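You operate a simulated robot arm through the tools that you are given. There is no shell and no other tool.

The job below is to be done with a simulated robot arm. You get a single attempt, and the scene is never put back.

## Task
Run the black crate on the curve to its end, then stop and isolate the curve.
Fine: free the gate's emergency stop and reset to start.

It is judged by the outcome, as a careful person would: the job done as asked, and still so three seconds after it is handed in. It fails if anything else is knocked over, pushed out of place, dropped, spilled or broken.

## Robot
A 7-joint arm with a two-finger parallel gripper, fixed in place. Base frame: the origin is at the foot of the arm, x ahead of it, y to its left, z up. Units: mm, degrees, N and s.
Its first joint turns from -149.0 to 149.0 degrees. Payload 3.43 kg.
Tool frame: the origin (TCP) lies between the finger pads and is the grasp point; the fingertips stand 30 mm ahead of it; z points along the fingers, y is the line along which they close. Largest opening 94 mm; finger width 28, thickness 10; the body of the gripper, 50 by 96 mm, starts 55 mm behind the TCP.
Orientation is told as [roll, pitch, yaw] about the base's x, y, z axes, in that order, counted from this pose: with the fingers straight down and closing along the base's y, the tool's x points along the base's -x, its y along +y and its z along -z.

## Interface
- The arm moves only by the tool apply_moves. Its argument "rows" is text: rows parted by semicolons, each of 6 numbers parted by spaces: the shift along the tool's x, y, z in m, then the turn, a rotation vector about the tool's x, y, z in degrees. In form: x y z rx ry rz; .... A call has 1 to 20 rows; each row shifts and turns the commanded pose from where the row before left it, along the tool's axes as they then stand. "fingers" is the gripper command, from -1 (shut) to 1 (fully open), values between in proportion, set as the call begins (left out, the last holds). Rows are played at 5 a second. More than 50 mm and 8.6 degrees between two rows, or a gripper value outside its range, and nothing of the call is played. Where a pose cannot be reached the arm comes as near as it can. A force on the tool above 40 N (or 10 N above the force at the start of the call, whichever is more), or a blocked arm, ends the call early, and 0.2 s more pass. The fingers move at their own pace (about 45 mm/s each) and stop on an object; they squeeze with about 21 N. The grip force told is the motor's: it shows also when the fingers shut on nothing. Time passes only in rows, and 0.2 s behind the last, so rows that do not move let the fingers close. It gives the time, the measured TCP pose, the force on the tool (base axes), the opening and the grip force at its end, in the units of the frame above (readings bear some noise), with the torque about the TCP (base axes, N m) and any sound that the robot's microphone picked up.
- Cameras (640 x 400 px; columns grow to the right, rows downward): "scene" is fixed at [49.8, -649.6, 1048]; the picture's right is [0.58, -0.81, 0.00], its down [-0.31, -0.22, -0.92] and it looks along [0.75, 0.54, -0.39] (base axes); focal length 303 px, centre (320, 200). "wrist" rides on the gripper at [76, 14, -103] in the tool frame; the picture's right is [-0.18, 0.98, 0.00], its down [-0.75, -0.14, -0.64] and it looks along [-0.63, -0.12, 0.77] (tool axes); focal length 243 px, centre (320, 200). There is no depth. A picture from a camera that has moved, and an enlarged one, comes with that camera's place and axes in the base frame and with its lens.
- get_image(camera): a new picture of that camera. No time passes.
- inspect(camera, box): a new picture of the part [left, top, right, bottom] of that camera's present view, enlarged. No time passes.
- job_done(): hands the job in; it is judged then, once.

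Nothing tells you positions but the pictures and the camera data. Unless the task says otherwise, let go and move clear before handing in.

The tools are called after "Request:" as name(argument=value, ...) on one line, values as JSON. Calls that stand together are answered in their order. apply_moves: Moves the arm, as the interface text tells. Its arguments: {"type":"object","properties":{"rows":{"type":"string"},"fingers":{"type":"number"}},"required":["rows"]} The other tools are called the same way: get_image (camera) takes a picture; inspect (camera, box) takes an enlarged picture of a part of a camera's view; job_done () hands the job in.

At the start:

```text
clock: 0.0
ee_pos: [367.9, 610.3, 902.3]
ee_rot: [0.1, 0.1, 0.0]
ft_force: [0.4, -0.1, 0.4]
torque: [-0.01, -0.02, -0.01]
opening: 94.3
gripper_force: 0.1
```

scene: 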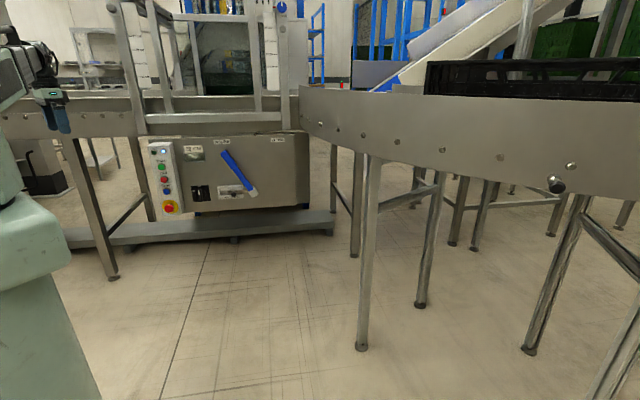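
wrist: 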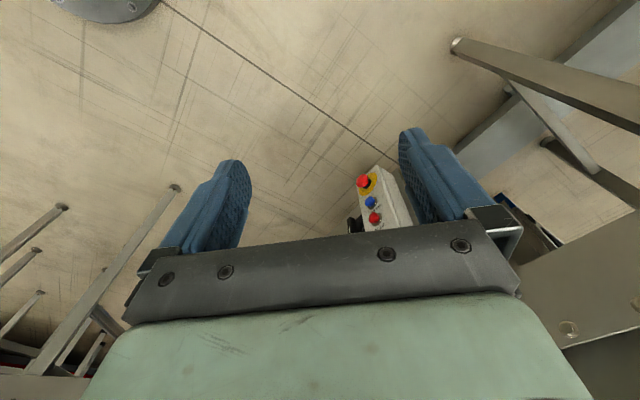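

I see a conveyor with a control panel (button box, a blue handle on a cabinet) and a curved conveyor with a black crate on it. I'll look closer at the panel and the curve before I move.

Request:
inspect(camera="scene", box=[140, 130, 220, 220])

Request:
inspect(camera="scene", box=[180, 130, 310, 211])

Request:
inspect(camera="scene", box=[290, 40, 640, 240])

Request:
inspect(camera="scene", box=[0, 0, 320, 200])

Request:
inspect(camera="wrist", box=[320, 140, 440, 260])

```text
4.44 times, centred on (180, 175) of scene
camera zoom: at [49.8, -649.6, 1048.0], right [0.58, -0.81, 0.0], down [-0.31, -0.22, -0.92], along [0.75, 0.54, -0.39], focal length 1346 px, centre (942, 311)
```

zoom: 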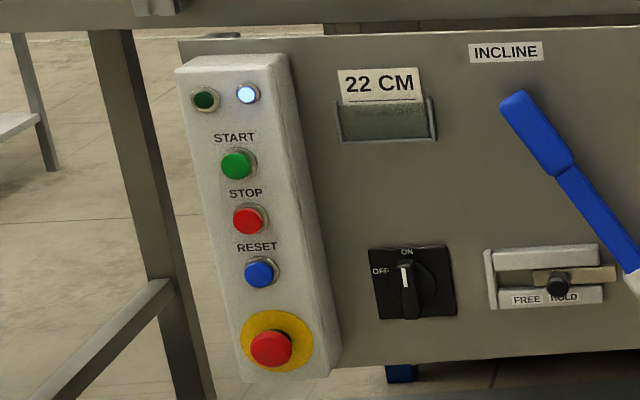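

```text
4.92 times, centred on (245, 170) of scene
camera zoom: at [49.8, -649.6, 1048.0], right [0.58, -0.81, 0.0], down [-0.31, -0.22, -0.92], along [0.75, 0.54, -0.39], focal length 1491 px, centre (689, 345)
```

zoom: 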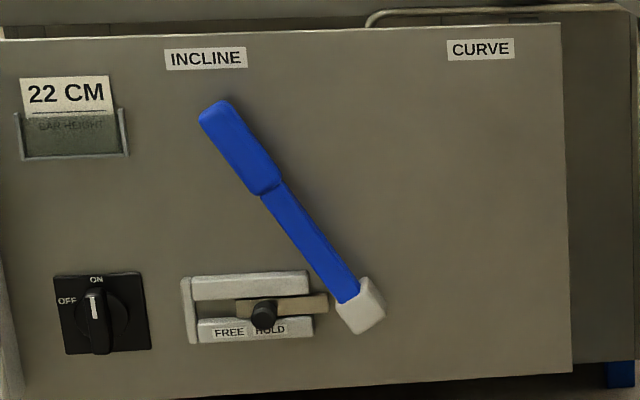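

```text
1.83 times, centred on (465, 140) of scene
camera zoom: at [49.8, -649.6, 1048.0], right [0.58, -0.81, 0.0], down [-0.31, -0.22, -0.92], along [0.75, 0.54, -0.39], focal length 554 px, centre (55, 310)
```

zoom: 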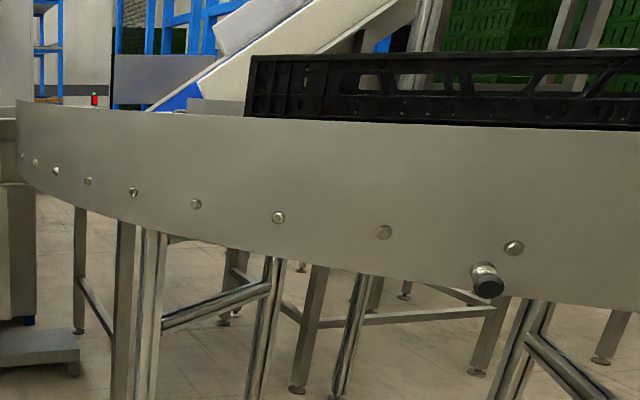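

```text
2.00 times, centred on (160, 100) of scene
camera zoom: at [49.8, -649.6, 1048.0], right [0.58, -0.81, 0.0], down [-0.31, -0.22, -0.92], along [0.75, 0.54, -0.39], focal length 606 px, centre (640, 400)
```

zoom: 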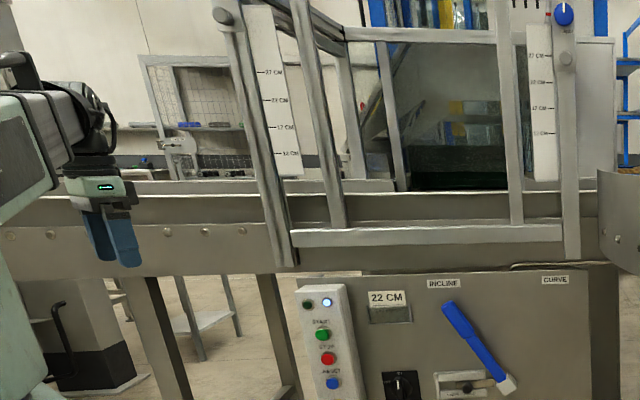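

```text
3.33 times, centred on (380, 200) of wrist
camera zoom: at [292.6, 625.6, 1004.3], right [0.18, 0.98, 0.0], down [0.75, -0.14, 0.64], along [0.63, -0.12, -0.77], focal length 809 px, centre (120, 200)
```

zoom: 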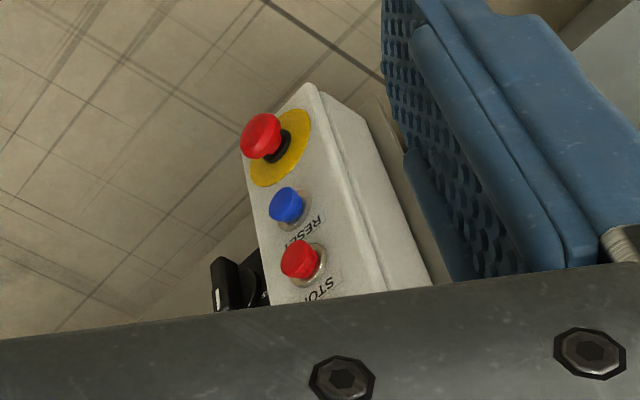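

The panel has START/STOP/RESET, an emergency stop, an ON/OFF isolator, an INCLINE/CURVE lever and a FREE/HOLD slide. I'll check the remaining details: the gate top, the curve's black knob and the crate.

Request:
inspect(camera="scene", box=[100, 0, 180, 50])

Request:
inspect(camera="scene", box=[240, 0, 340, 100])

Request:
inspect(camera="scene", box=[420, 40, 640, 200])

Request:
inspect(camera="scene", box=[145, 185, 190, 220])

Request:
inspect(camera="scene", box=[215, 175, 265, 205])

Request:
inspect(camera="scene", box=[290, 80, 350, 120])

Request:
inspect(camera="scene", box=[530, 160, 590, 200])

Request:
inspect(camera="scene", box=[186, 140, 216, 165])

```text
8.00 times, centred on (140, 25) of scene
camera zoom: at [49.8, -649.6, 1048.0], right [0.58, -0.81, 0.0], down [-0.31, -0.22, -0.92], along [0.75, 0.54, -0.39], focal length 2423 px, centre (1760, 1600)
```

zoom: 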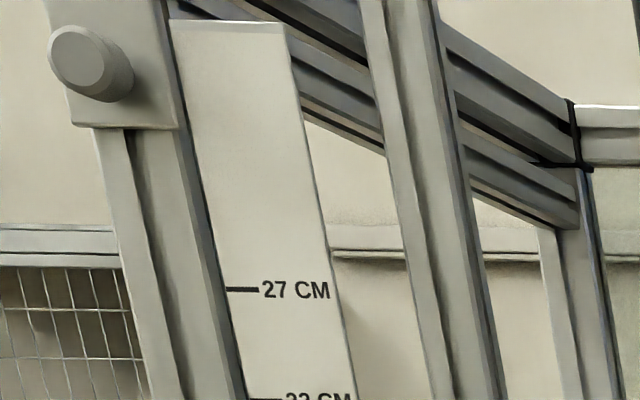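

```text
4.00 times, centred on (290, 50) of scene
camera zoom: at [49.8, -649.6, 1048.0], right [0.58, -0.81, 0.0], down [-0.31, -0.22, -0.92], along [0.75, 0.54, -0.39], focal length 1212 px, centre (440, 800)
```

zoom: 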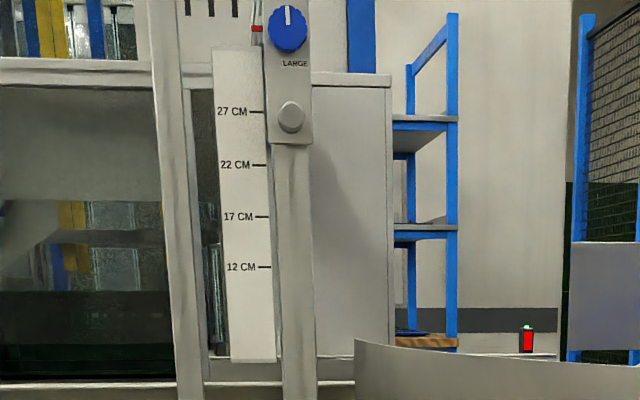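

```text
2.50 times, centred on (530, 120) of scene
camera zoom: at [49.8, -649.6, 1048.0], right [0.58, -0.81, 0.0], down [-0.31, -0.22, -0.92], along [0.75, 0.54, -0.39], focal length 757 px, centre (-205, 400)
```

zoom: 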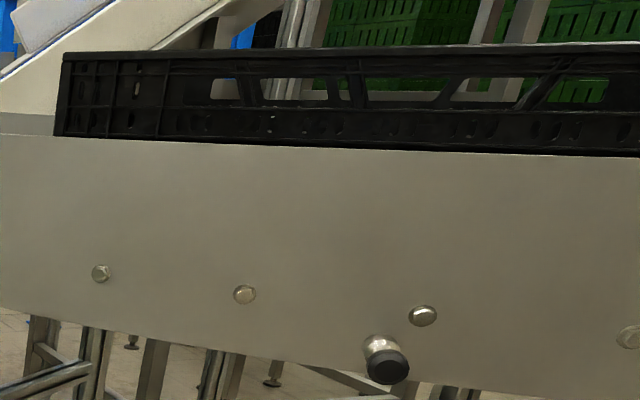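

```text
11.43 times, centred on (168, 202) of scene
camera zoom: at [49.8, -649.6, 1048.0], right [0.58, -0.81, 0.0], down [-0.31, -0.22, -0.92], along [0.75, 0.54, -0.39], focal length 3461 px, centre (2063, 171)
```

zoom: 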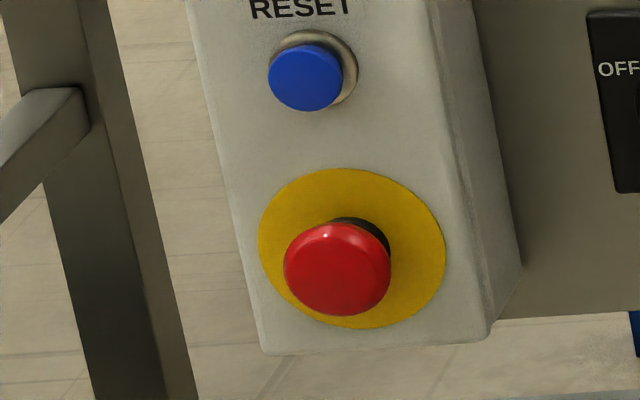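

```text
12.80 times, centred on (240, 190) of scene
camera zoom: at [49.8, -649.6, 1048.0], right [0.58, -0.81, 0.0], down [-0.31, -0.22, -0.92], along [0.75, 0.54, -0.39], focal length 3877 px, centre (1344, 328)
```

zoom: 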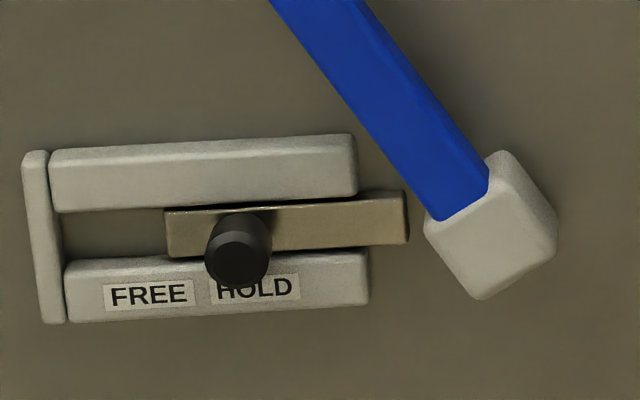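

```text
10.00 times, centred on (320, 100) of scene
camera zoom: at [49.8, -649.6, 1048.0], right [0.58, -0.81, 0.0], down [-0.31, -0.22, -0.92], along [0.75, 0.54, -0.39], focal length 3029 px, centre (320, 1200)
```

zoom: 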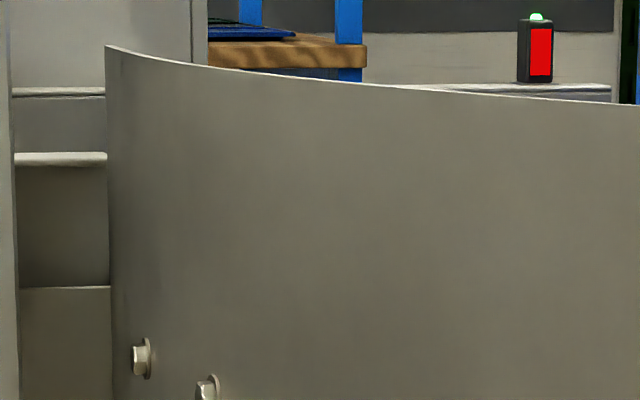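

```text
10.00 times, centred on (560, 180) of scene
camera zoom: at [49.8, -649.6, 1048.0], right [0.58, -0.81, 0.0], down [-0.31, -0.22, -0.92], along [0.75, 0.54, -0.39], focal length 3029 px, centre (-2080, 400)
```

zoom: 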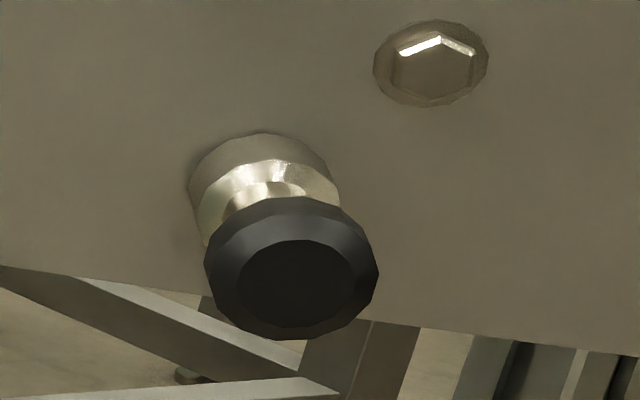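

```text
16.00 times, centred on (201, 152) of scene
camera zoom: at [49.8, -649.6, 1048.0], right [0.58, -0.81, 0.0], down [-0.31, -0.22, -0.92], along [0.75, 0.54, -0.39], focal length 4846 px, centre (2224, 960)
```

zoom: 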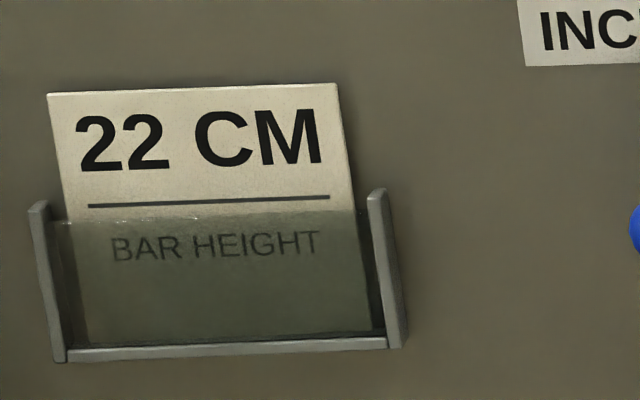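

The box buttons stand at about x 685, y 667, with the emergency stop near z 470 and START near z 666. The panel faces the robot at 45 degrees. I'll turn the gripper to point horizontally at the panel from well back, and look with the wrist camera.

Request:
apply_moves(rows="0 0 0 0 0 -7.5;0 0 0 0 0 -7.5;0 0 0 0 0 -7.5;0 0 0 0 0 -7.5;0 0 0 0 0 -7.5;0 0 0 0 0 -7.5;0 -0.04 0 0 0 0;0 -0.04 0 0 0 0;0 -0.04 0 0 0 0;0 -0.04 0 0 0 0")

Request:
get_image(camera="wrist")

Request:
get_image(camera="scene")

```text
clock: 2.2
ee_pos: [479.8, 497.4, 901.9]
ee_rot: [-0.1, 0.0, 45.0]
ft_force: [-0.3, 0.1, 0.5]
torque: [-0.02, 0.02, -0.02]
opening: 94.1
gripper_force: 0.1
```

```text
taken
camera wrist: at [417.2, 453.5, 1003.6], right [-0.57, 0.82, 0.0], down [0.63, 0.43, 0.64], along [0.53, 0.36, -0.77], focal length 243 px, centre (320, 200)
```

wrist: 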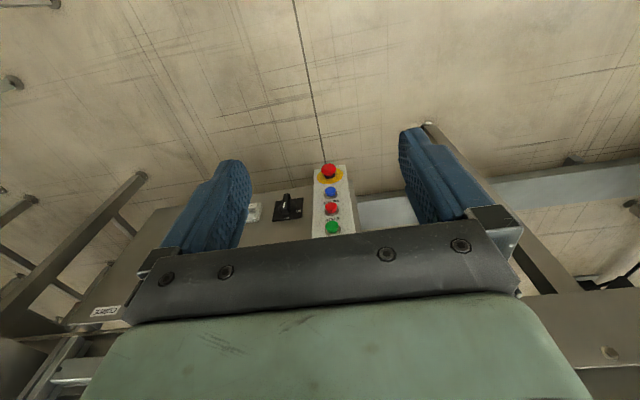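

```text
taken
```

scene: 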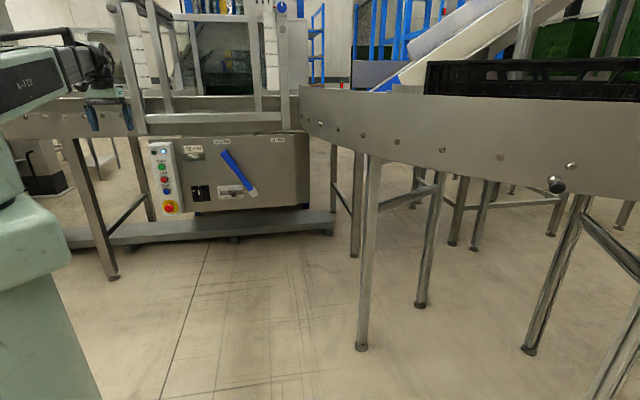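

Yaw is done and the panel is in view below. Now I'll lower to about z 720 and tip the gripper toward horizontal, staying 250 mm in front of the panel.

Request:
apply_moves(rows="0 0 0.04 0 0 0;0 0 0.04 0 0 0;0 0 0.04 0 0 0;0 0 0.04 0 0 0;0 0 0 0 -7.5 0;0 0 0 0 -7.5 0;0 0 0 0 -7.5 0;0 0 0 0 -7.5 0;0 0 0 0 -7.5 0;0 0 0 0 -7.5 0;0 0 0 0 -7.5 0;0 0 0 0 -7.5 0;0 0 0 0 -7.5 0;0 0 0 0 -7.5 0;0 0 0 0 -7.5 0;0 0 0 0 -7.5 0;0 0 0 0 0 0")

Request:
get_image(camera="wrist")

Request:
get_image(camera="scene")

```text
clock: 5.8
ee_pos: [491.4, 488.1, 739.4]
ee_rot: [-6.4, -76.1, 47.4]
ft_force: [0.2, -0.1, 0.0]
torque: [0.0, -0.03, 0.03]
opening: 94.0
gripper_force: 0.0
out of reach, approached as far as the arm can: row 14, 15
```

```text
taken
camera wrist: at [395.1, 420.0, 688.9], right [-0.62, 0.77, 0.15], down [-0.26, -0.38, 0.89], along [0.74, 0.51, 0.43], focal length 243 px, centre (320, 200)
```

wrist: 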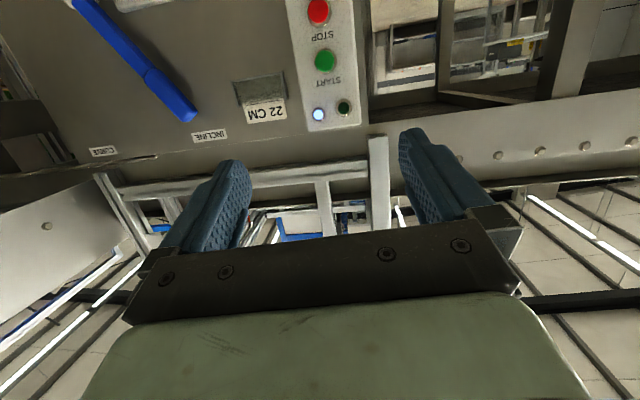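

```text
taken
```

scene: 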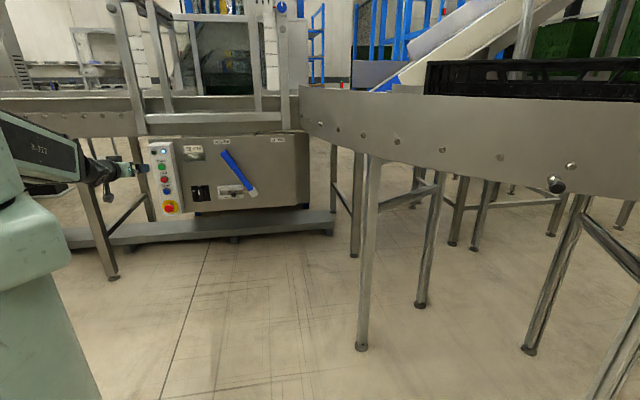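

The last bit of the tip-up was out of reach this close to the base. I'll move forward 80 mm, still clear of the panel, and see how the pose comes out.

Request:
apply_moves(rows="0 0 0.04 0 0 0;0 0 0.04 0 0 0;0 0 0 0 0 0")

```text
clock: 6.6
ee_pos: [548.7, 539.6, 723.0]
ee_rot: [-6.4, -78.1, 48.0]
ft_force: [-0.2, -0.1, 0.2]
torque: [0.0, 0.01, 0.0]
opening: 93.8
gripper_force: 0.0
```

The arm is now at about n = 770 mm with the tool 12 degrees below horizontal. I'll correct the tilt in small turns here.

Request:
apply_moves(rows="0 0 0.02 -1.1 -4 0.2;0 0 0.02 -1.1 -4 0.2;0 0 0 -1.1 -4 0.2;0 0 0 0 0 0")

Request:
get_image(camera="wrist")

```text
clock: 7.6
ee_pos: [558.9, 585.5, 721.4]
ee_rot: [-72.7, -89.5, 116.3]
ft_force: [-0.5, -0.4, -0.3]
torque: [0.03, -0.01, 0.02]
opening: 94.2
gripper_force: 0.0
out of reach, approached as far as the arm can: row 2, 3
```

```text
taken
camera wrist: at [476.1, 525.2, 644.6], right [-0.68, 0.71, 0.18], down [-0.37, -0.54, 0.76], along [0.63, 0.45, 0.63], focal length 243 px, centre (320, 200)
```

wrist: 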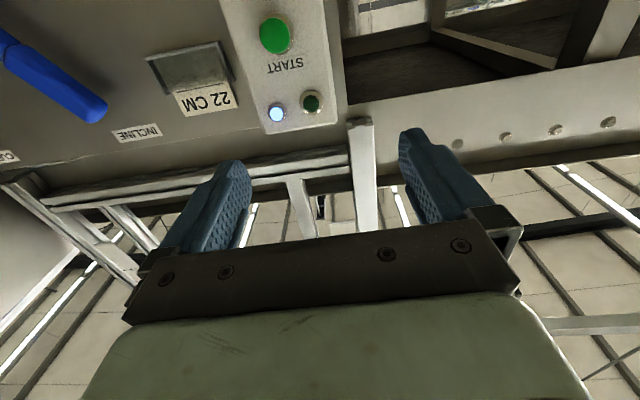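

The tool is now nearly horizontal and points at the panel, and both cameras agree START is at s≈15, z≈664, n≈965. Next I'll shift across in front of the lever and slide, staying 150 mm back, to check reach and look closely.

Request:
apply_moves(rows="0.031 -0.035 0 0 0 0;0.031 -0.035 0 0 0 0;0.031 -0.035 0 0 0 0;0.031 -0.035 0 0 0 0;0.031 -0.035 0 0 0 0;0.031 -0.035 0 0 0 0;0.031 -0.035 0 0 0 0;0 0 0 0 0 0")

Request:
get_image(camera="wrist")

Request:
get_image(camera="scene")

```text
clock: 9.4
ee_pos: [526.4, 574.6, 507.1]
ee_rot: [-47.7, -89.6, 90.1]
ft_force: [0.1, 0.1, -0.1]
torque: [0.04, -0.01, 0.0]
opening: 94.0
gripper_force: 0.1
out of reach, approached as far as the arm can: row 1, 2, 3, 4, 5, 6, 7
```

```text
taken
camera wrist: at [442.0, 515.5, 430.9], right [-0.66, 0.73, 0.18], down [-0.38, -0.53, 0.76], along [0.65, 0.43, 0.63], focal length 243 px, centre (320, 200)
```

wrist: 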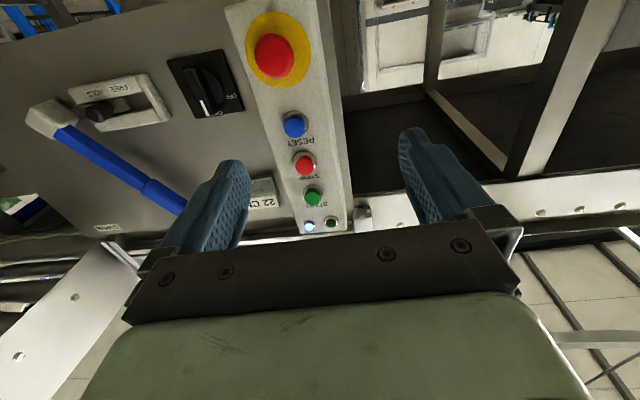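

```text
taken
```

scene: 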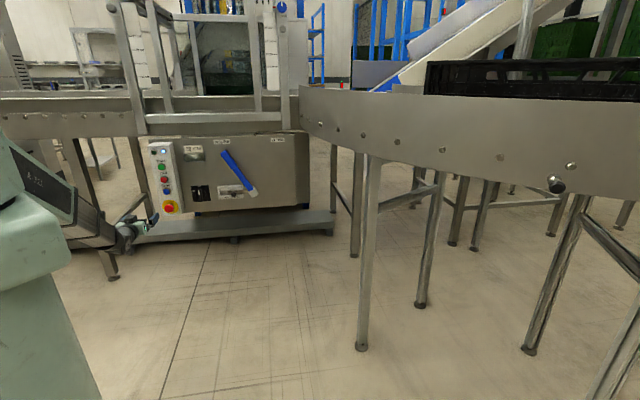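

Sideways moves at this tilt and radius run into a joint limit; the view is good though. I'll look at the panel details from here.

Request:
inspect(camera="wrist", box=[0, 0, 240, 240])

Request:
inspect(camera="wrist", box=[160, 0, 360, 125])

Request:
inspect(camera="scene", box=[0, 130, 200, 255])

```text
1.67 times, centred on (120, 120) of wrist
camera zoom: at [442.0, 515.5, 430.9], right [-0.66, 0.73, 0.18], down [-0.38, -0.53, 0.76], along [0.65, 0.43, 0.63], focal length 404 px, centre (653, 333)
```

zoom: 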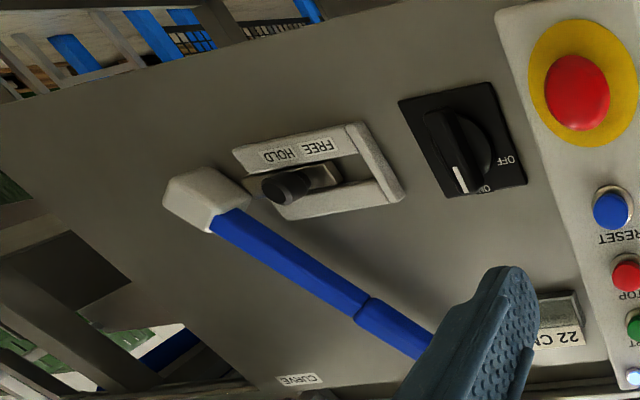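

```text
3.20 times, centred on (260, 62) of wrist
camera zoom: at [442.0, 515.5, 430.9], right [-0.66, 0.73, 0.18], down [-0.38, -0.53, 0.76], along [0.65, 0.43, 0.63], focal length 776 px, centre (512, 640)
```

zoom: 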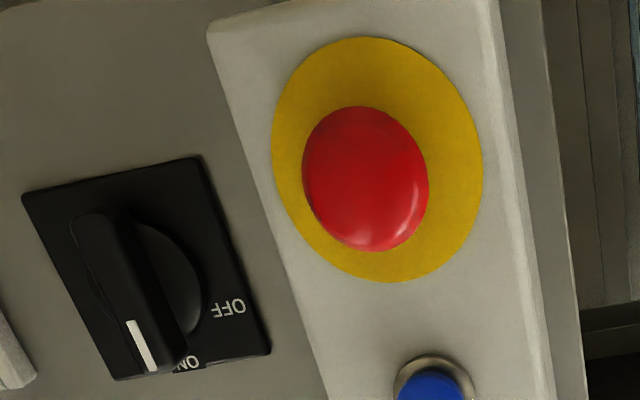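

```text
3.20 times, centred on (100, 192) of scene
camera zoom: at [49.8, -649.6, 1048.0], right [0.58, -0.81, 0.0], down [-0.31, -0.22, -0.92], along [0.75, 0.54, -0.39], focal length 969 px, centre (1024, 224)
```

zoom: 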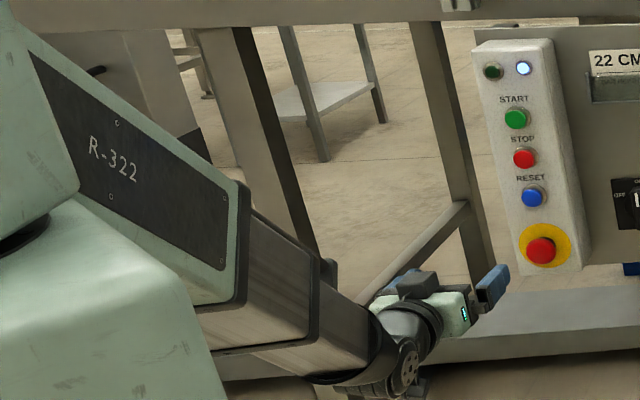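

The slide is in HOLD, the isolator is ON, and the lever is in INCLINE. I'll go forward 100 mm (still about 50 mm short of the caps) where the forearm is flatter, then try shifting right with a slight downward tilt.

Request:
apply_moves(rows="0 0 0.025 0 2 0;0 0 0.025 0 2 0;0 0 0.025 0 2 0;0 0 0.025 0 2 0;0 -0.03 0 0 0 0;0 -0.03 0 0 0 0;0 -0.03 0 0 0 0;0 0 0 0 0 0")

Request:
get_image(camera="wrist")

```text
clock: 11.2
ee_pos: [600.9, 633.4, 506.1]
ee_rot: [-4.4, -81.6, 47.6]
ft_force: [0.9, -0.5, -0.5]
torque: [0.01, -0.01, 0.0]
opening: 94.0
gripper_force: 0.1
out of reach, approached as far as the arm can: row 1, 5, 6, 7
```

```text
taken
camera wrist: at [509.8, 566.7, 444.8], right [-0.66, 0.74, 0.17], down [-0.29, -0.46, 0.84], along [0.7, 0.5, 0.52], focal length 243 px, centre (320, 200)
```

wrist: 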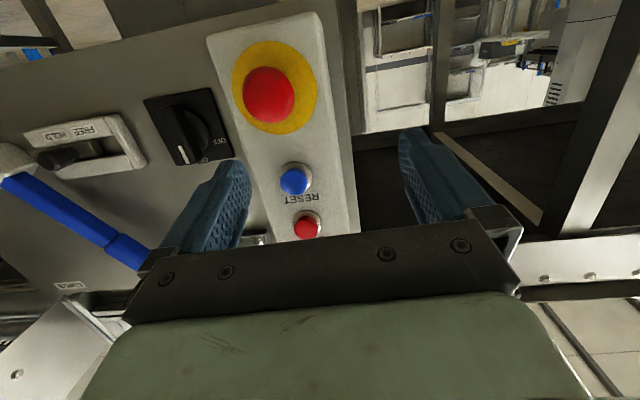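

Forward motion works, but the shift right is blocked by some joint. I'll test which one by rolling the tool about its own axis and then shifting.

Request:
apply_moves(rows="0 0 0 0 0 6;0 0 0 0 0 6;0 -0.03 0 0 0 0;0 0 0 0 0 0")

Request:
apply_moves(rows="0 -0.03 0 2 0 0;0 -0.03 0 2 0 0;0 0 0 0 0 0")

```text
clock: 12.2
ee_pos: [603.4, 630.9, 507.1]
ee_rot: [34.0, -79.9, 8.5]
ft_force: [0.3, 0.1, -0.4]
torque: [-0.03, -0.03, -0.06]
opening: 94.1
gripper_force: 0.1
out of reach, approached as far as the arm can: row 1, 2, 3
```

```text
clock: 13.0
ee_pos: [635.4, 594.8, 503.5]
ee_rot: [33.1, -79.9, 6.2]
ft_force: [-0.3, -0.3, 0.5]
torque: [-0.03, -0.02, 0.04]
opening: 93.8
gripper_force: 0.1
out of reach, approached as far as the arm can: row 1, 2
```

Tool heading seems stuck at radial when rolled this way, so I suspect the last joint. I'll roll the other way and then try turning the heading left.

Request:
apply_moves(rows="0 0 0 0 0 -8;0 0 0 0 0 -8;0 0 0 0 0 -8;0 0 0 0 0 0")

Request:
apply_moves(rows="0 0 0 -4 0 0;0 0 0 -4 0 0;0 0 0 0 0 0")

```text
clock: 14.0
ee_pos: [633.4, 595.4, 502.5]
ee_rot: [-65.4, -69.2, 106.5]
ft_force: [-0.2, -0.4, -0.2]
torque: [0.01, -0.02, 0.01]
opening: 93.7
gripper_force: 0.0
```

```text
clock: 14.8
ee_pos: [634.1, 594.6, 500.9]
ee_rot: [-65.4, -69.2, 106.4]
ft_force: [-0.5, 0.7, 0.4]
torque: [-0.03, 0.01, 0.01]
opening: 94.1
gripper_force: 0.0
out of reach, approached as far as the arm can: row 1, 2
```

Rolling is free but heading left is still blocked, which points to the wrist bend limit. I'll tip the tool down by about 16 degrees and retry the heading turn.

Request:
apply_moves(rows="0 0 0 0 0 6;0 0 0 0 0 6;0 0 0 0 0 6;0 0 0 0 8 0;0 0 0 0 8 0;0 0 0 0 0 0")

Request:
apply_moves(rows="0 0 0 -4 0 0;0 0 0 -4 0 0;0 0 0 0 0 0")

Request:
get_image(camera="wrist")

Request:
get_image(camera="scene")

```text
clock: 16.2
ee_pos: [633.8, 595.4, 501.8]
ee_rot: [-2.4, -65.4, 42.0]
ft_force: [0.4, 0.7, -0.5]
torque: [-0.02, -0.01, 0.02]
opening: 94.3
gripper_force: 0.1
```

```text
clock: 17.0
ee_pos: [635.3, 588.9, 493.4]
ee_rot: [-1.4, -63.0, 42.3]
ft_force: [0.3, 0.6, -0.3]
torque: [0.05, 0.01, 0.01]
opening: 94.1
gripper_force: 0.1
out of reach, approached as far as the arm can: row 2
```

```text
taken
camera wrist: at [531.9, 517.1, 471.3], right [-0.58, 0.8, 0.15], down [-0.09, -0.25, 0.96], along [0.81, 0.55, 0.22], focal length 243 px, centre (320, 200)
```

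wrist: 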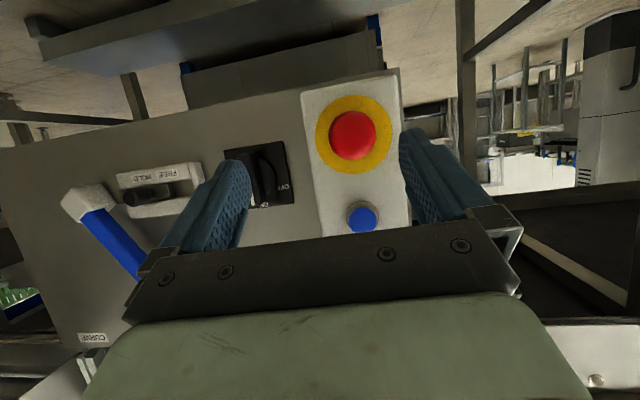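

```text
taken
```

scene: 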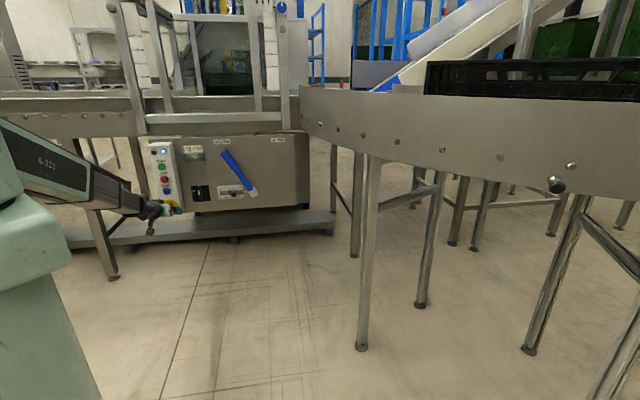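

The tool cannot point left of the arm's radial direction, so I'll work with radial headings, which are fine for pushing and pressing. I'll swing right around the base to about azimuth 28, keeping the radius and a slight downward tilt.

Request:
apply_moves(rows="0 -0.045 0 2.9 -2.4 0.8;0 -0.045 0 2.9 -2.4 0.8;0 -0.045 0 2.9 -2.4 0.8;0 -0.045 0 2.9 -2.4 0.8;0 -0.045 0 2.9 -2.4 0.8;0 0 0 0 0 0")

Request:
get_image(camera="wrist")

Request:
get_image(camera="scene")

```text
clock: 18.4
ee_pos: [741.4, 461.5, 488.0]
ee_rot: [22.3, -74.9, 5.7]
ft_force: [-1.0, -0.6, 0.5]
torque: [0.01, 0.0, 0.01]
opening: 94.0
gripper_force: 0.1
out of reach, approached as far as the arm can: row 1, 2, 5
```

```text
taken
camera wrist: at [629.0, 423.7, 440.4], right [-0.4, 0.87, 0.28], down [-0.29, -0.41, 0.87], along [0.87, 0.27, 0.41], focal length 243 px, centre (320, 200)
```

wrist: 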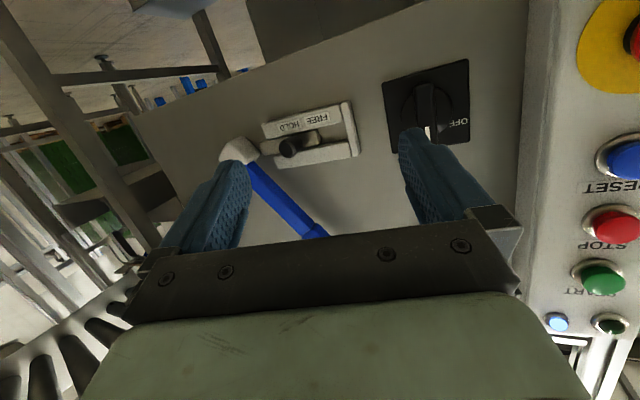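

```text
taken
```

scene: 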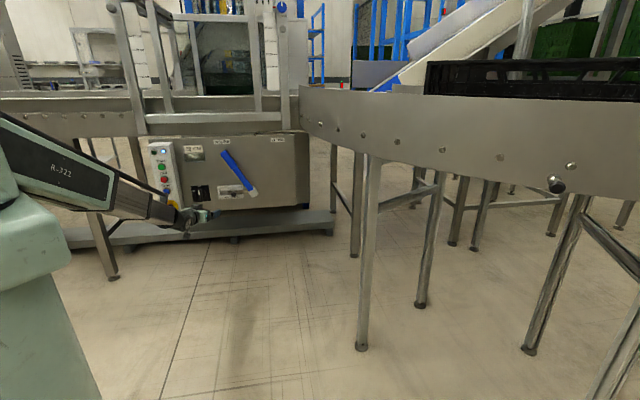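

I'm now in front of the isolator and slide, about 100 mm off. I'll zoom in to fix positions accurately.

Request:
inspect(camera="wrist", box=[220, 80, 380, 180])

Request:
inspect(camera="wrist", box=[200, 60, 500, 250])

```text
4.00 times, centred on (300, 130) of wrist
camera zoom: at [629.0, 423.7, 440.4], right [-0.4, 0.87, 0.28], down [-0.29, -0.41, 0.87], along [0.87, 0.27, 0.41], focal length 970 px, centre (400, 480)
```

zoom: 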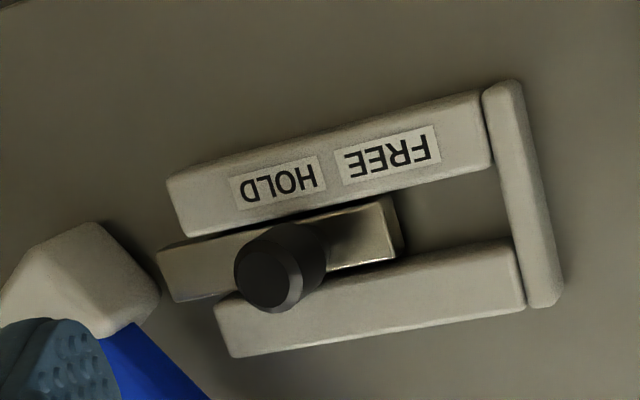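

```text
2.11 times, centred on (350, 155) of wrist
camera zoom: at [629.0, 423.7, 440.4], right [-0.4, 0.87, 0.28], down [-0.29, -0.41, 0.87], along [0.87, 0.27, 0.41], focal length 511 px, centre (257, 295)
```

zoom: 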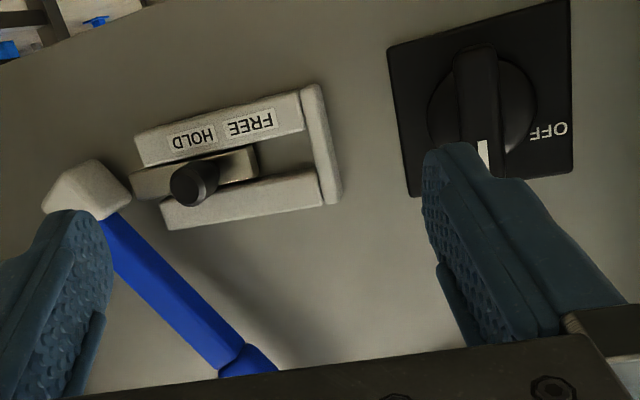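

The knob tip is at about s 302, n 1003, z 498, and the slide must go 39 mm left to reach FREE. I'll approach partway with the fingers half open to straddle it.

Request:
apply_moves(rows="-0.0155 -0.013 0.033 1.3 -0.1 -1.6;-0.0155 -0.013 0.033 1.3 -0.1 -1.6;-0.0155 -0.013 0.033 1.3 -0.1 -1.6;0 0 0 0 0 0", fingers=0.06)

Request:
get_image(camera="wrist")

Request:
get_image(camera="scene")

```text
clock: 19.4
ee_pos: [855.8, 473.7, 503.2]
ee_rot: [1.9, -76.4, 23.5]
ft_force: [-0.7, -1.0, -0.4]
torque: [-0.02, 0.02, 0.01]
opening: 49.5
gripper_force: 0.0
```

```text
taken
camera wrist: at [744.1, 437.3, 453.8], right [-0.38, 0.91, 0.19], down [-0.34, -0.32, 0.88], along [0.86, 0.27, 0.43], focal length 243 px, centre (320, 200)
```

wrist: 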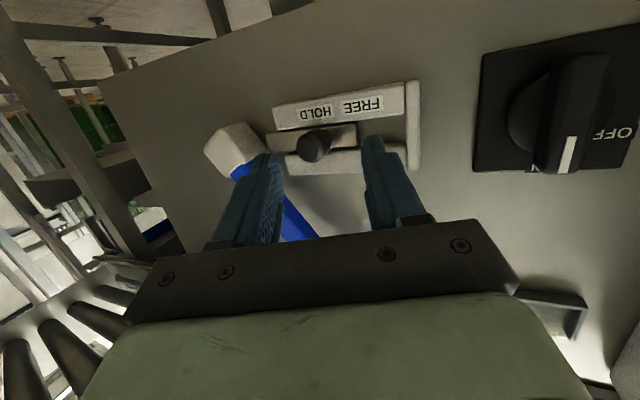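

```text
taken
```

scene: 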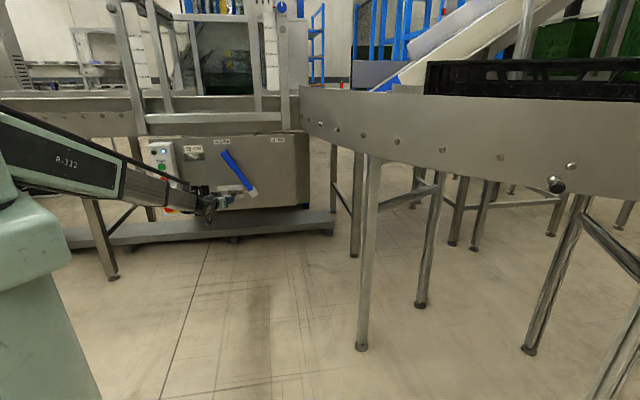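

The knob position is confirmed at s 303, z 499. Since the tool approaches at an angle, I'll close the fingers and place them just to the right of the knob, to push it left.

Request:
apply_moves(rows="-0.003 -0.02 0.006 1.45 0 0.35;-0.003 -0.02 0.006 1.45 0 0.35;0 0 0 0 0 0;0 0 0 0 0 0", fingers=-1)

Request:
get_image(camera="wrist")

```text
clock: 20.4
ee_pos: [882.4, 442.0, 506.8]
ee_rot: [1.8, -76.2, 20.4]
ft_force: [-1.0, -1.0, 0.4]
torque: [0.0, -0.04, 0.02]
opening: 0.2
gripper_force: 21.1
```

```text
taken
camera wrist: at [769.0, 412.0, 456.7], right [-0.33, 0.92, 0.19], down [-0.36, -0.31, 0.88], along [0.87, 0.23, 0.43], focal length 243 px, centre (320, 200)
```

wrist: 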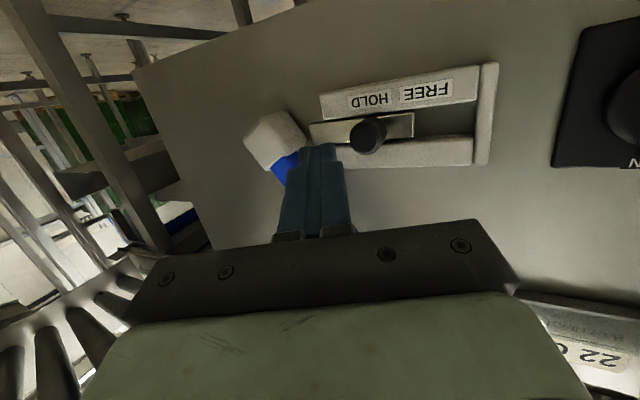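

The closed fingertips are lined up just right of the knob at its height. I'll advance 50 mm toward the panel beside the knob.

Request:
apply_moves(rows="-0.0039 0.0033 0.0161 0 0 0;-0.0039 0.0033 0.0161 0 0 0;-0.0039 0.0033 0.0161 0 0 0;-0.001 0.001 0.005 0 0 0;0 0 0 0 0 0")

Request:
inspect(camera="wrist", box=[220, 60, 420, 200])

Request:
inspect(camera="scene", box=[180, 140, 300, 220])

```text
clock: 21.6
ee_pos: [930.1, 475.3, 507.8]
ee_rot: [2.0, -76.3, 20.3]
ft_force: [-0.5, -4.6, 0.6]
torque: [-0.02, 0.03, 0.02]
opening: 0.0
gripper_force: 20.6
```

```text
2.86 times, centred on (320, 130) of wrist
camera zoom: at [815.8, 443.9, 456.5], right [-0.33, 0.92, 0.19], down [-0.36, -0.31, 0.88], along [0.87, 0.23, 0.43], focal length 693 px, centre (320, 400)
```

zoom: 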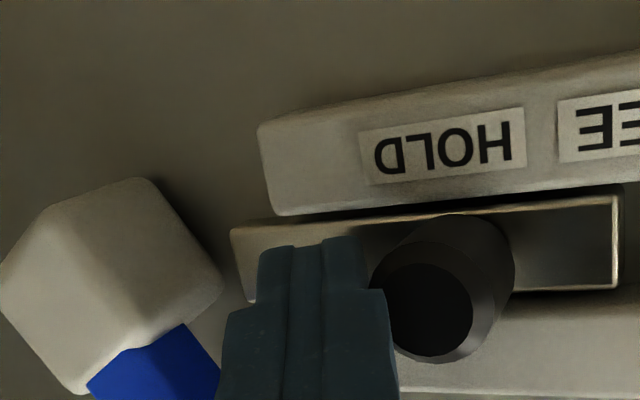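

```text
5.00 times, centred on (240, 180) of scene
camera zoom: at [49.8, -649.6, 1048.0], right [0.58, -0.81, 0.0], down [-0.31, -0.22, -0.92], along [0.75, 0.54, -0.39], focal length 1514 px, centre (720, 300)
```

zoom: 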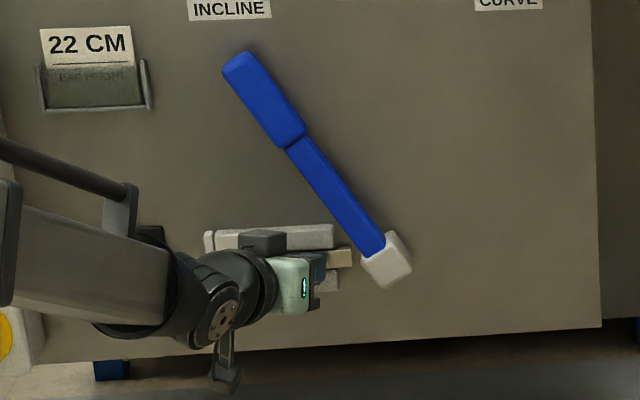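

The fingertip sits beside the knob, already lightly touching it. I'll push the slide left toward FREE in small steps.

Request:
apply_moves(rows="0.0007 0.0074 -0.003 0 0 0;0.0007 0.0074 -0.003 0 0 0;0.0007 0.0074 -0.003 0 0 0;0.0007 0.0074 -0.003 0 0 0;0.0007 0.0074 -0.003 0 0 0")

Request:
inspect(camera="wrist", box=[220, 60, 420, 200])

```text
clock: 22.8
ee_pos: [903.7, 499.7, 505.8]
ee_rot: [2.0, -76.4, 19.9]
ft_force: [22.3, -19.7, -2.1]
torque: [-0.13, -0.14, -0.32]
opening: 0.0
gripper_force: 21.1
```

```text
2.86 times, centred on (320, 130) of wrist
camera zoom: at [789.2, 469.6, 456.4], right [-0.33, 0.93, 0.19], down [-0.36, -0.31, 0.88], along [0.87, 0.22, 0.43], focal length 693 px, centre (320, 400)
```

zoom: 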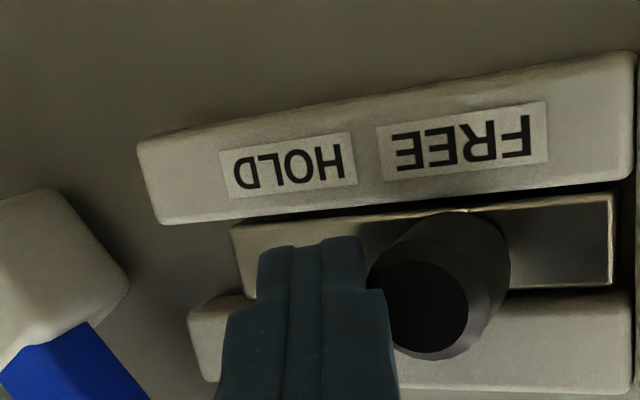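

The slide has moved about 36 mm and the knob now sits at FREE, with force rising. I'll nudge it a bit more to confirm it's at its end, then back off.

Request:
apply_moves(rows="0.0004 0.004 -0.0016 0 0 0")

Request:
apply_moves(rows="0 -0.006 0.002 0 0 0;0 -0.003 -0.02 0 0 0;0.003 0 -0.03 0 0 0;0.005 0 -0.04 0 0 0;0 0 0 0 0 0")

Request:
get_image(camera="wrist")

```text
clock: 23.1
ee_pos: [901.9, 499.2, 506.1]
ee_rot: [2.1, -76.5, 19.6]
ft_force: [6.4, -10.0, -3.5]
torque: [-0.13, -0.03, -0.13]
opening: 0.4
gripper_force: 20.8
stopped in row 1: the force on the tool passed its limit at 45 N (the readings are from after the stop); the commanded pose is now the measured one
```

```text
clock: 24.3
ee_pos: [824.9, 459.6, 521.0]
ee_rot: [2.1, -76.4, 19.8]
ft_force: [0.0, -0.2, 0.6]
torque: [0.01, -0.05, -0.03]
opening: 0.1
gripper_force: 20.7
```

```text
taken
camera wrist: at [711.3, 429.2, 469.4], right [-0.33, 0.93, 0.19], down [-0.36, -0.31, 0.88], along [0.87, 0.22, 0.43], focal length 243 px, centre (320, 200)
```

wrist: 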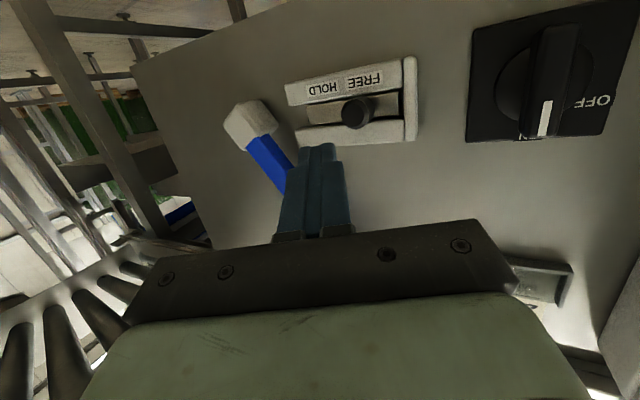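

The slide is at its FREE stop and I'm clear of it. Next is the lever: hub at about s 396, z 498, leaning 28 degrees toward INCLINE. I'll go to a standoff on its left side at mid-length.

Request:
apply_moves(rows="-0.0265 0.003 0.0053 0 0 0;-0.0265 0.003 0.0053 0 0 0;-0.0265 0.003 0.0053 0 0 0;-0.0265 0.003 0.0053 0 0 0;0 0 0 0 0 0")

Request:
get_image(camera="wrist")

Request:
inspect(camera="scene", box=[180, 130, 300, 210])

```text
clock: 25.5
ee_pos: [864.1, 487.2, 617.1]
ee_rot: [2.1, -76.5, 19.9]
ft_force: [0.2, 0.3, -0.5]
torque: [-0.04, 0.03, 0.03]
opening: 0.0
gripper_force: 21.5
```

```text
taken
camera wrist: at [750.5, 457.1, 567.3], right [-0.33, 0.93, 0.19], down [-0.36, -0.3, 0.88], along [0.87, 0.22, 0.43], focal length 243 px, centre (320, 200)
```

wrist: 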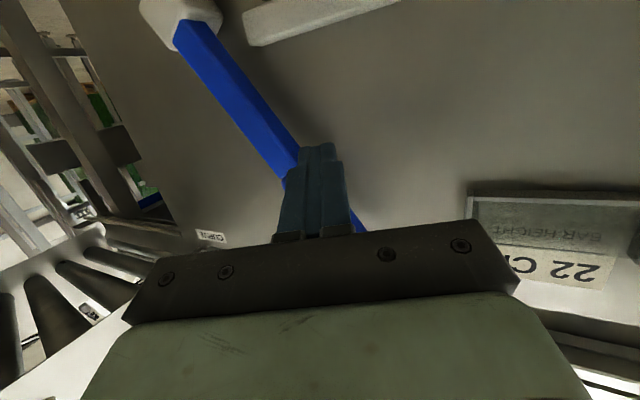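

```text
5.00 times, centred on (240, 170) of scene
camera zoom: at [49.8, -649.6, 1048.0], right [0.58, -0.81, 0.0], down [-0.31, -0.22, -0.92], along [0.75, 0.54, -0.39], focal length 1514 px, centre (720, 350)
```

zoom: 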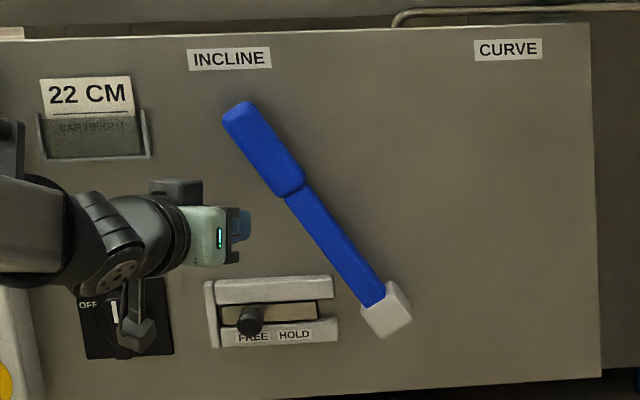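

The finger lines up to pass left of the lever shaft. I'll advance about 57 mm beside it, still about 10 mm from the panel.

Request:
apply_moves(rows="0 0 0.015 0 0 0;0 0 0.015 0 0 0;0 0 0.015 0 0 0;0 0 0.012 0 0 0;0 0 0 0 0 0")

Request:
get_image(camera="wrist")

Request:
inspect(camera="scene", box=[180, 130, 300, 210])

```text
clock: 26.7
ee_pos: [912.9, 508.2, 605.6]
ee_rot: [2.1, -76.4, 19.9]
ft_force: [0.6, 0.2, -0.1]
torque: [0.03, -0.01, 0.03]
opening: 0.0
gripper_force: 21.3
```

```text
taken
camera wrist: at [799.4, 477.7, 554.6], right [-0.33, 0.93, 0.19], down [-0.36, -0.3, 0.88], along [0.87, 0.22, 0.43], focal length 243 px, centre (320, 200)
```

wrist: 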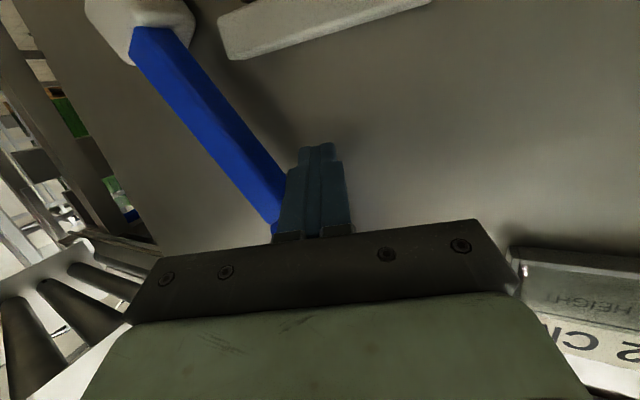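

```text
5.00 times, centred on (240, 170) of scene
camera zoom: at [49.8, -649.6, 1048.0], right [0.58, -0.81, 0.0], down [-0.31, -0.22, -0.92], along [0.75, 0.54, -0.39], focal length 1514 px, centre (720, 350)
```

zoom: 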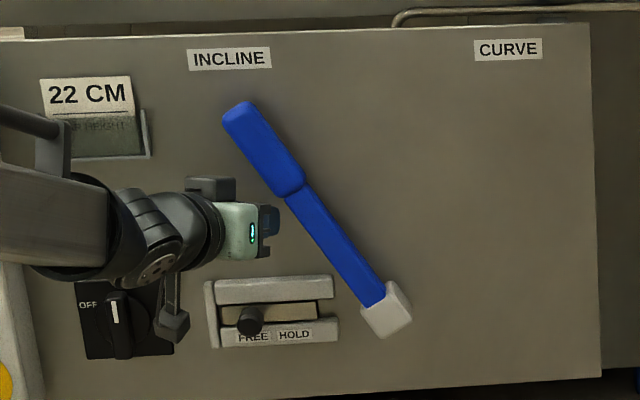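

The tip is left of the shaft with no contact. I'll go 6 mm deeper for a good bite and then push the lever right and slightly up along its arc.

Request:
apply_moves(rows="0 0 0.003 0 0 0;0 0 0.003 0 0 0;-0.0013 -0.0137 0.0055 0.58 0 0.14;-0.0066 -0.0137 0.0045 0.58 0 0.14;-0.0066 -0.0137 0.0045 0.58 0 0.14;-0.0066 -0.0137 0.0045 0.58 0 0.14;0 0 0 0 0 0")

Request:
get_image(camera="wrist")

Request:
inspect(camera="scene", box=[180, 130, 300, 210])

```text
clock: 28.3
ee_pos: [961.3, 467.1, 617.6]
ee_rot: [2.2, -76.6, 17.3]
ft_force: [-0.5, 0.7, 0.4]
torque: [0.03, -0.02, -0.04]
opening: 0.0
gripper_force: 21.1
```

```text
taken
camera wrist: at [846.2, 441.6, 568.1], right [-0.29, 0.94, 0.19], down [-0.37, -0.29, 0.88], along [0.88, 0.18, 0.43], focal length 243 px, centre (320, 200)
```

wrist: 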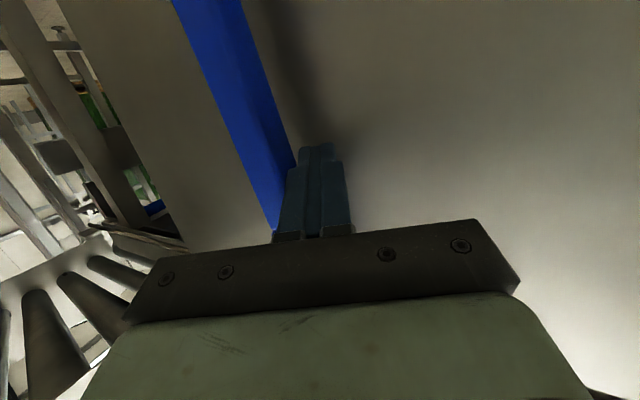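

```text
5.00 times, centred on (240, 170) of scene
camera zoom: at [49.8, -649.6, 1048.0], right [0.58, -0.81, 0.0], down [-0.31, -0.22, -0.92], along [0.75, 0.54, -0.39], focal length 1514 px, centre (720, 350)
```

zoom: 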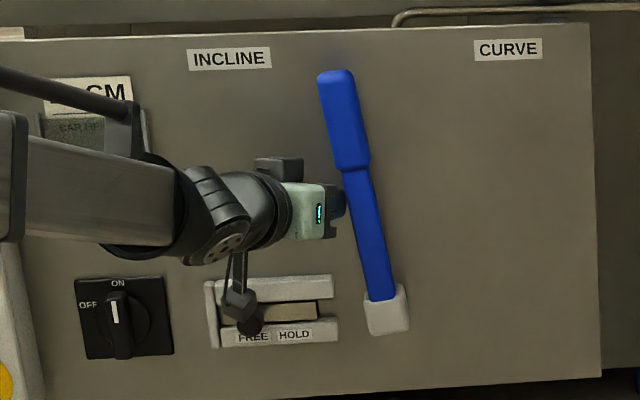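

The lever follows smoothly and is now near vertical. I'll continue pushing right toward CURVE.

Request:
apply_moves(rows="-0.003 -0.0117 0.0051 0.58 0 0.14;-0.003 -0.0117 0.0051 0.58 0 0.14;-0.003 -0.0117 0.0051 0.58 0 0.14;-0.003 -0.0117 0.0051 0.58 0 0.14;-0.003 -0.0117 0.0051 0.58 0 0.14;-0.003 -0.0117 0.0051 0.58 0 0.14;0 0 0 0 0 0")

Request:
get_image(camera="wrist")

Request:
inspect(camera="scene", box=[180, 130, 300, 210])

```text
clock: 29.9
ee_pos: [1015.6, 410.1, 628.9]
ee_rot: [2.0, -76.3, 14.0]
ft_force: [-3.0, 0.0, 0.8]
torque: [0.02, 0.03, 0.02]
opening: 0.0
gripper_force: 21.4
```

```text
taken
camera wrist: at [898.7, 392.6, 578.7], right [-0.23, 0.96, 0.19], down [-0.39, -0.27, 0.88], along [0.89, 0.13, 0.43], focal length 243 px, centre (320, 200)
```

wrist: 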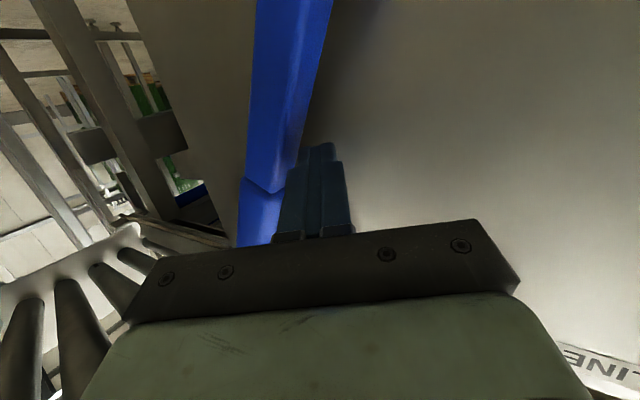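

```text
5.00 times, centred on (240, 170) of scene
camera zoom: at [49.8, -649.6, 1048.0], right [0.58, -0.81, 0.0], down [-0.31, -0.22, -0.92], along [0.75, 0.54, -0.39], focal length 1514 px, centre (720, 350)
```

zoom: 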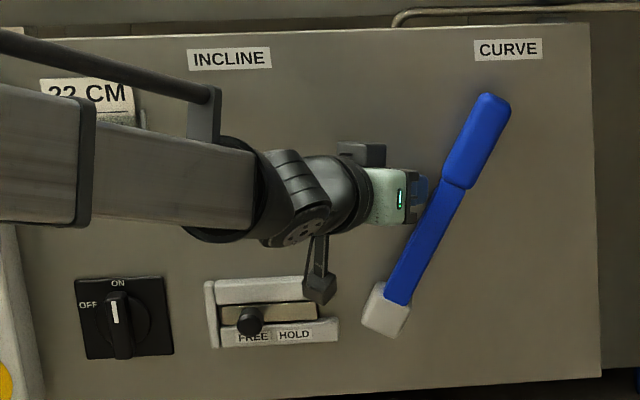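

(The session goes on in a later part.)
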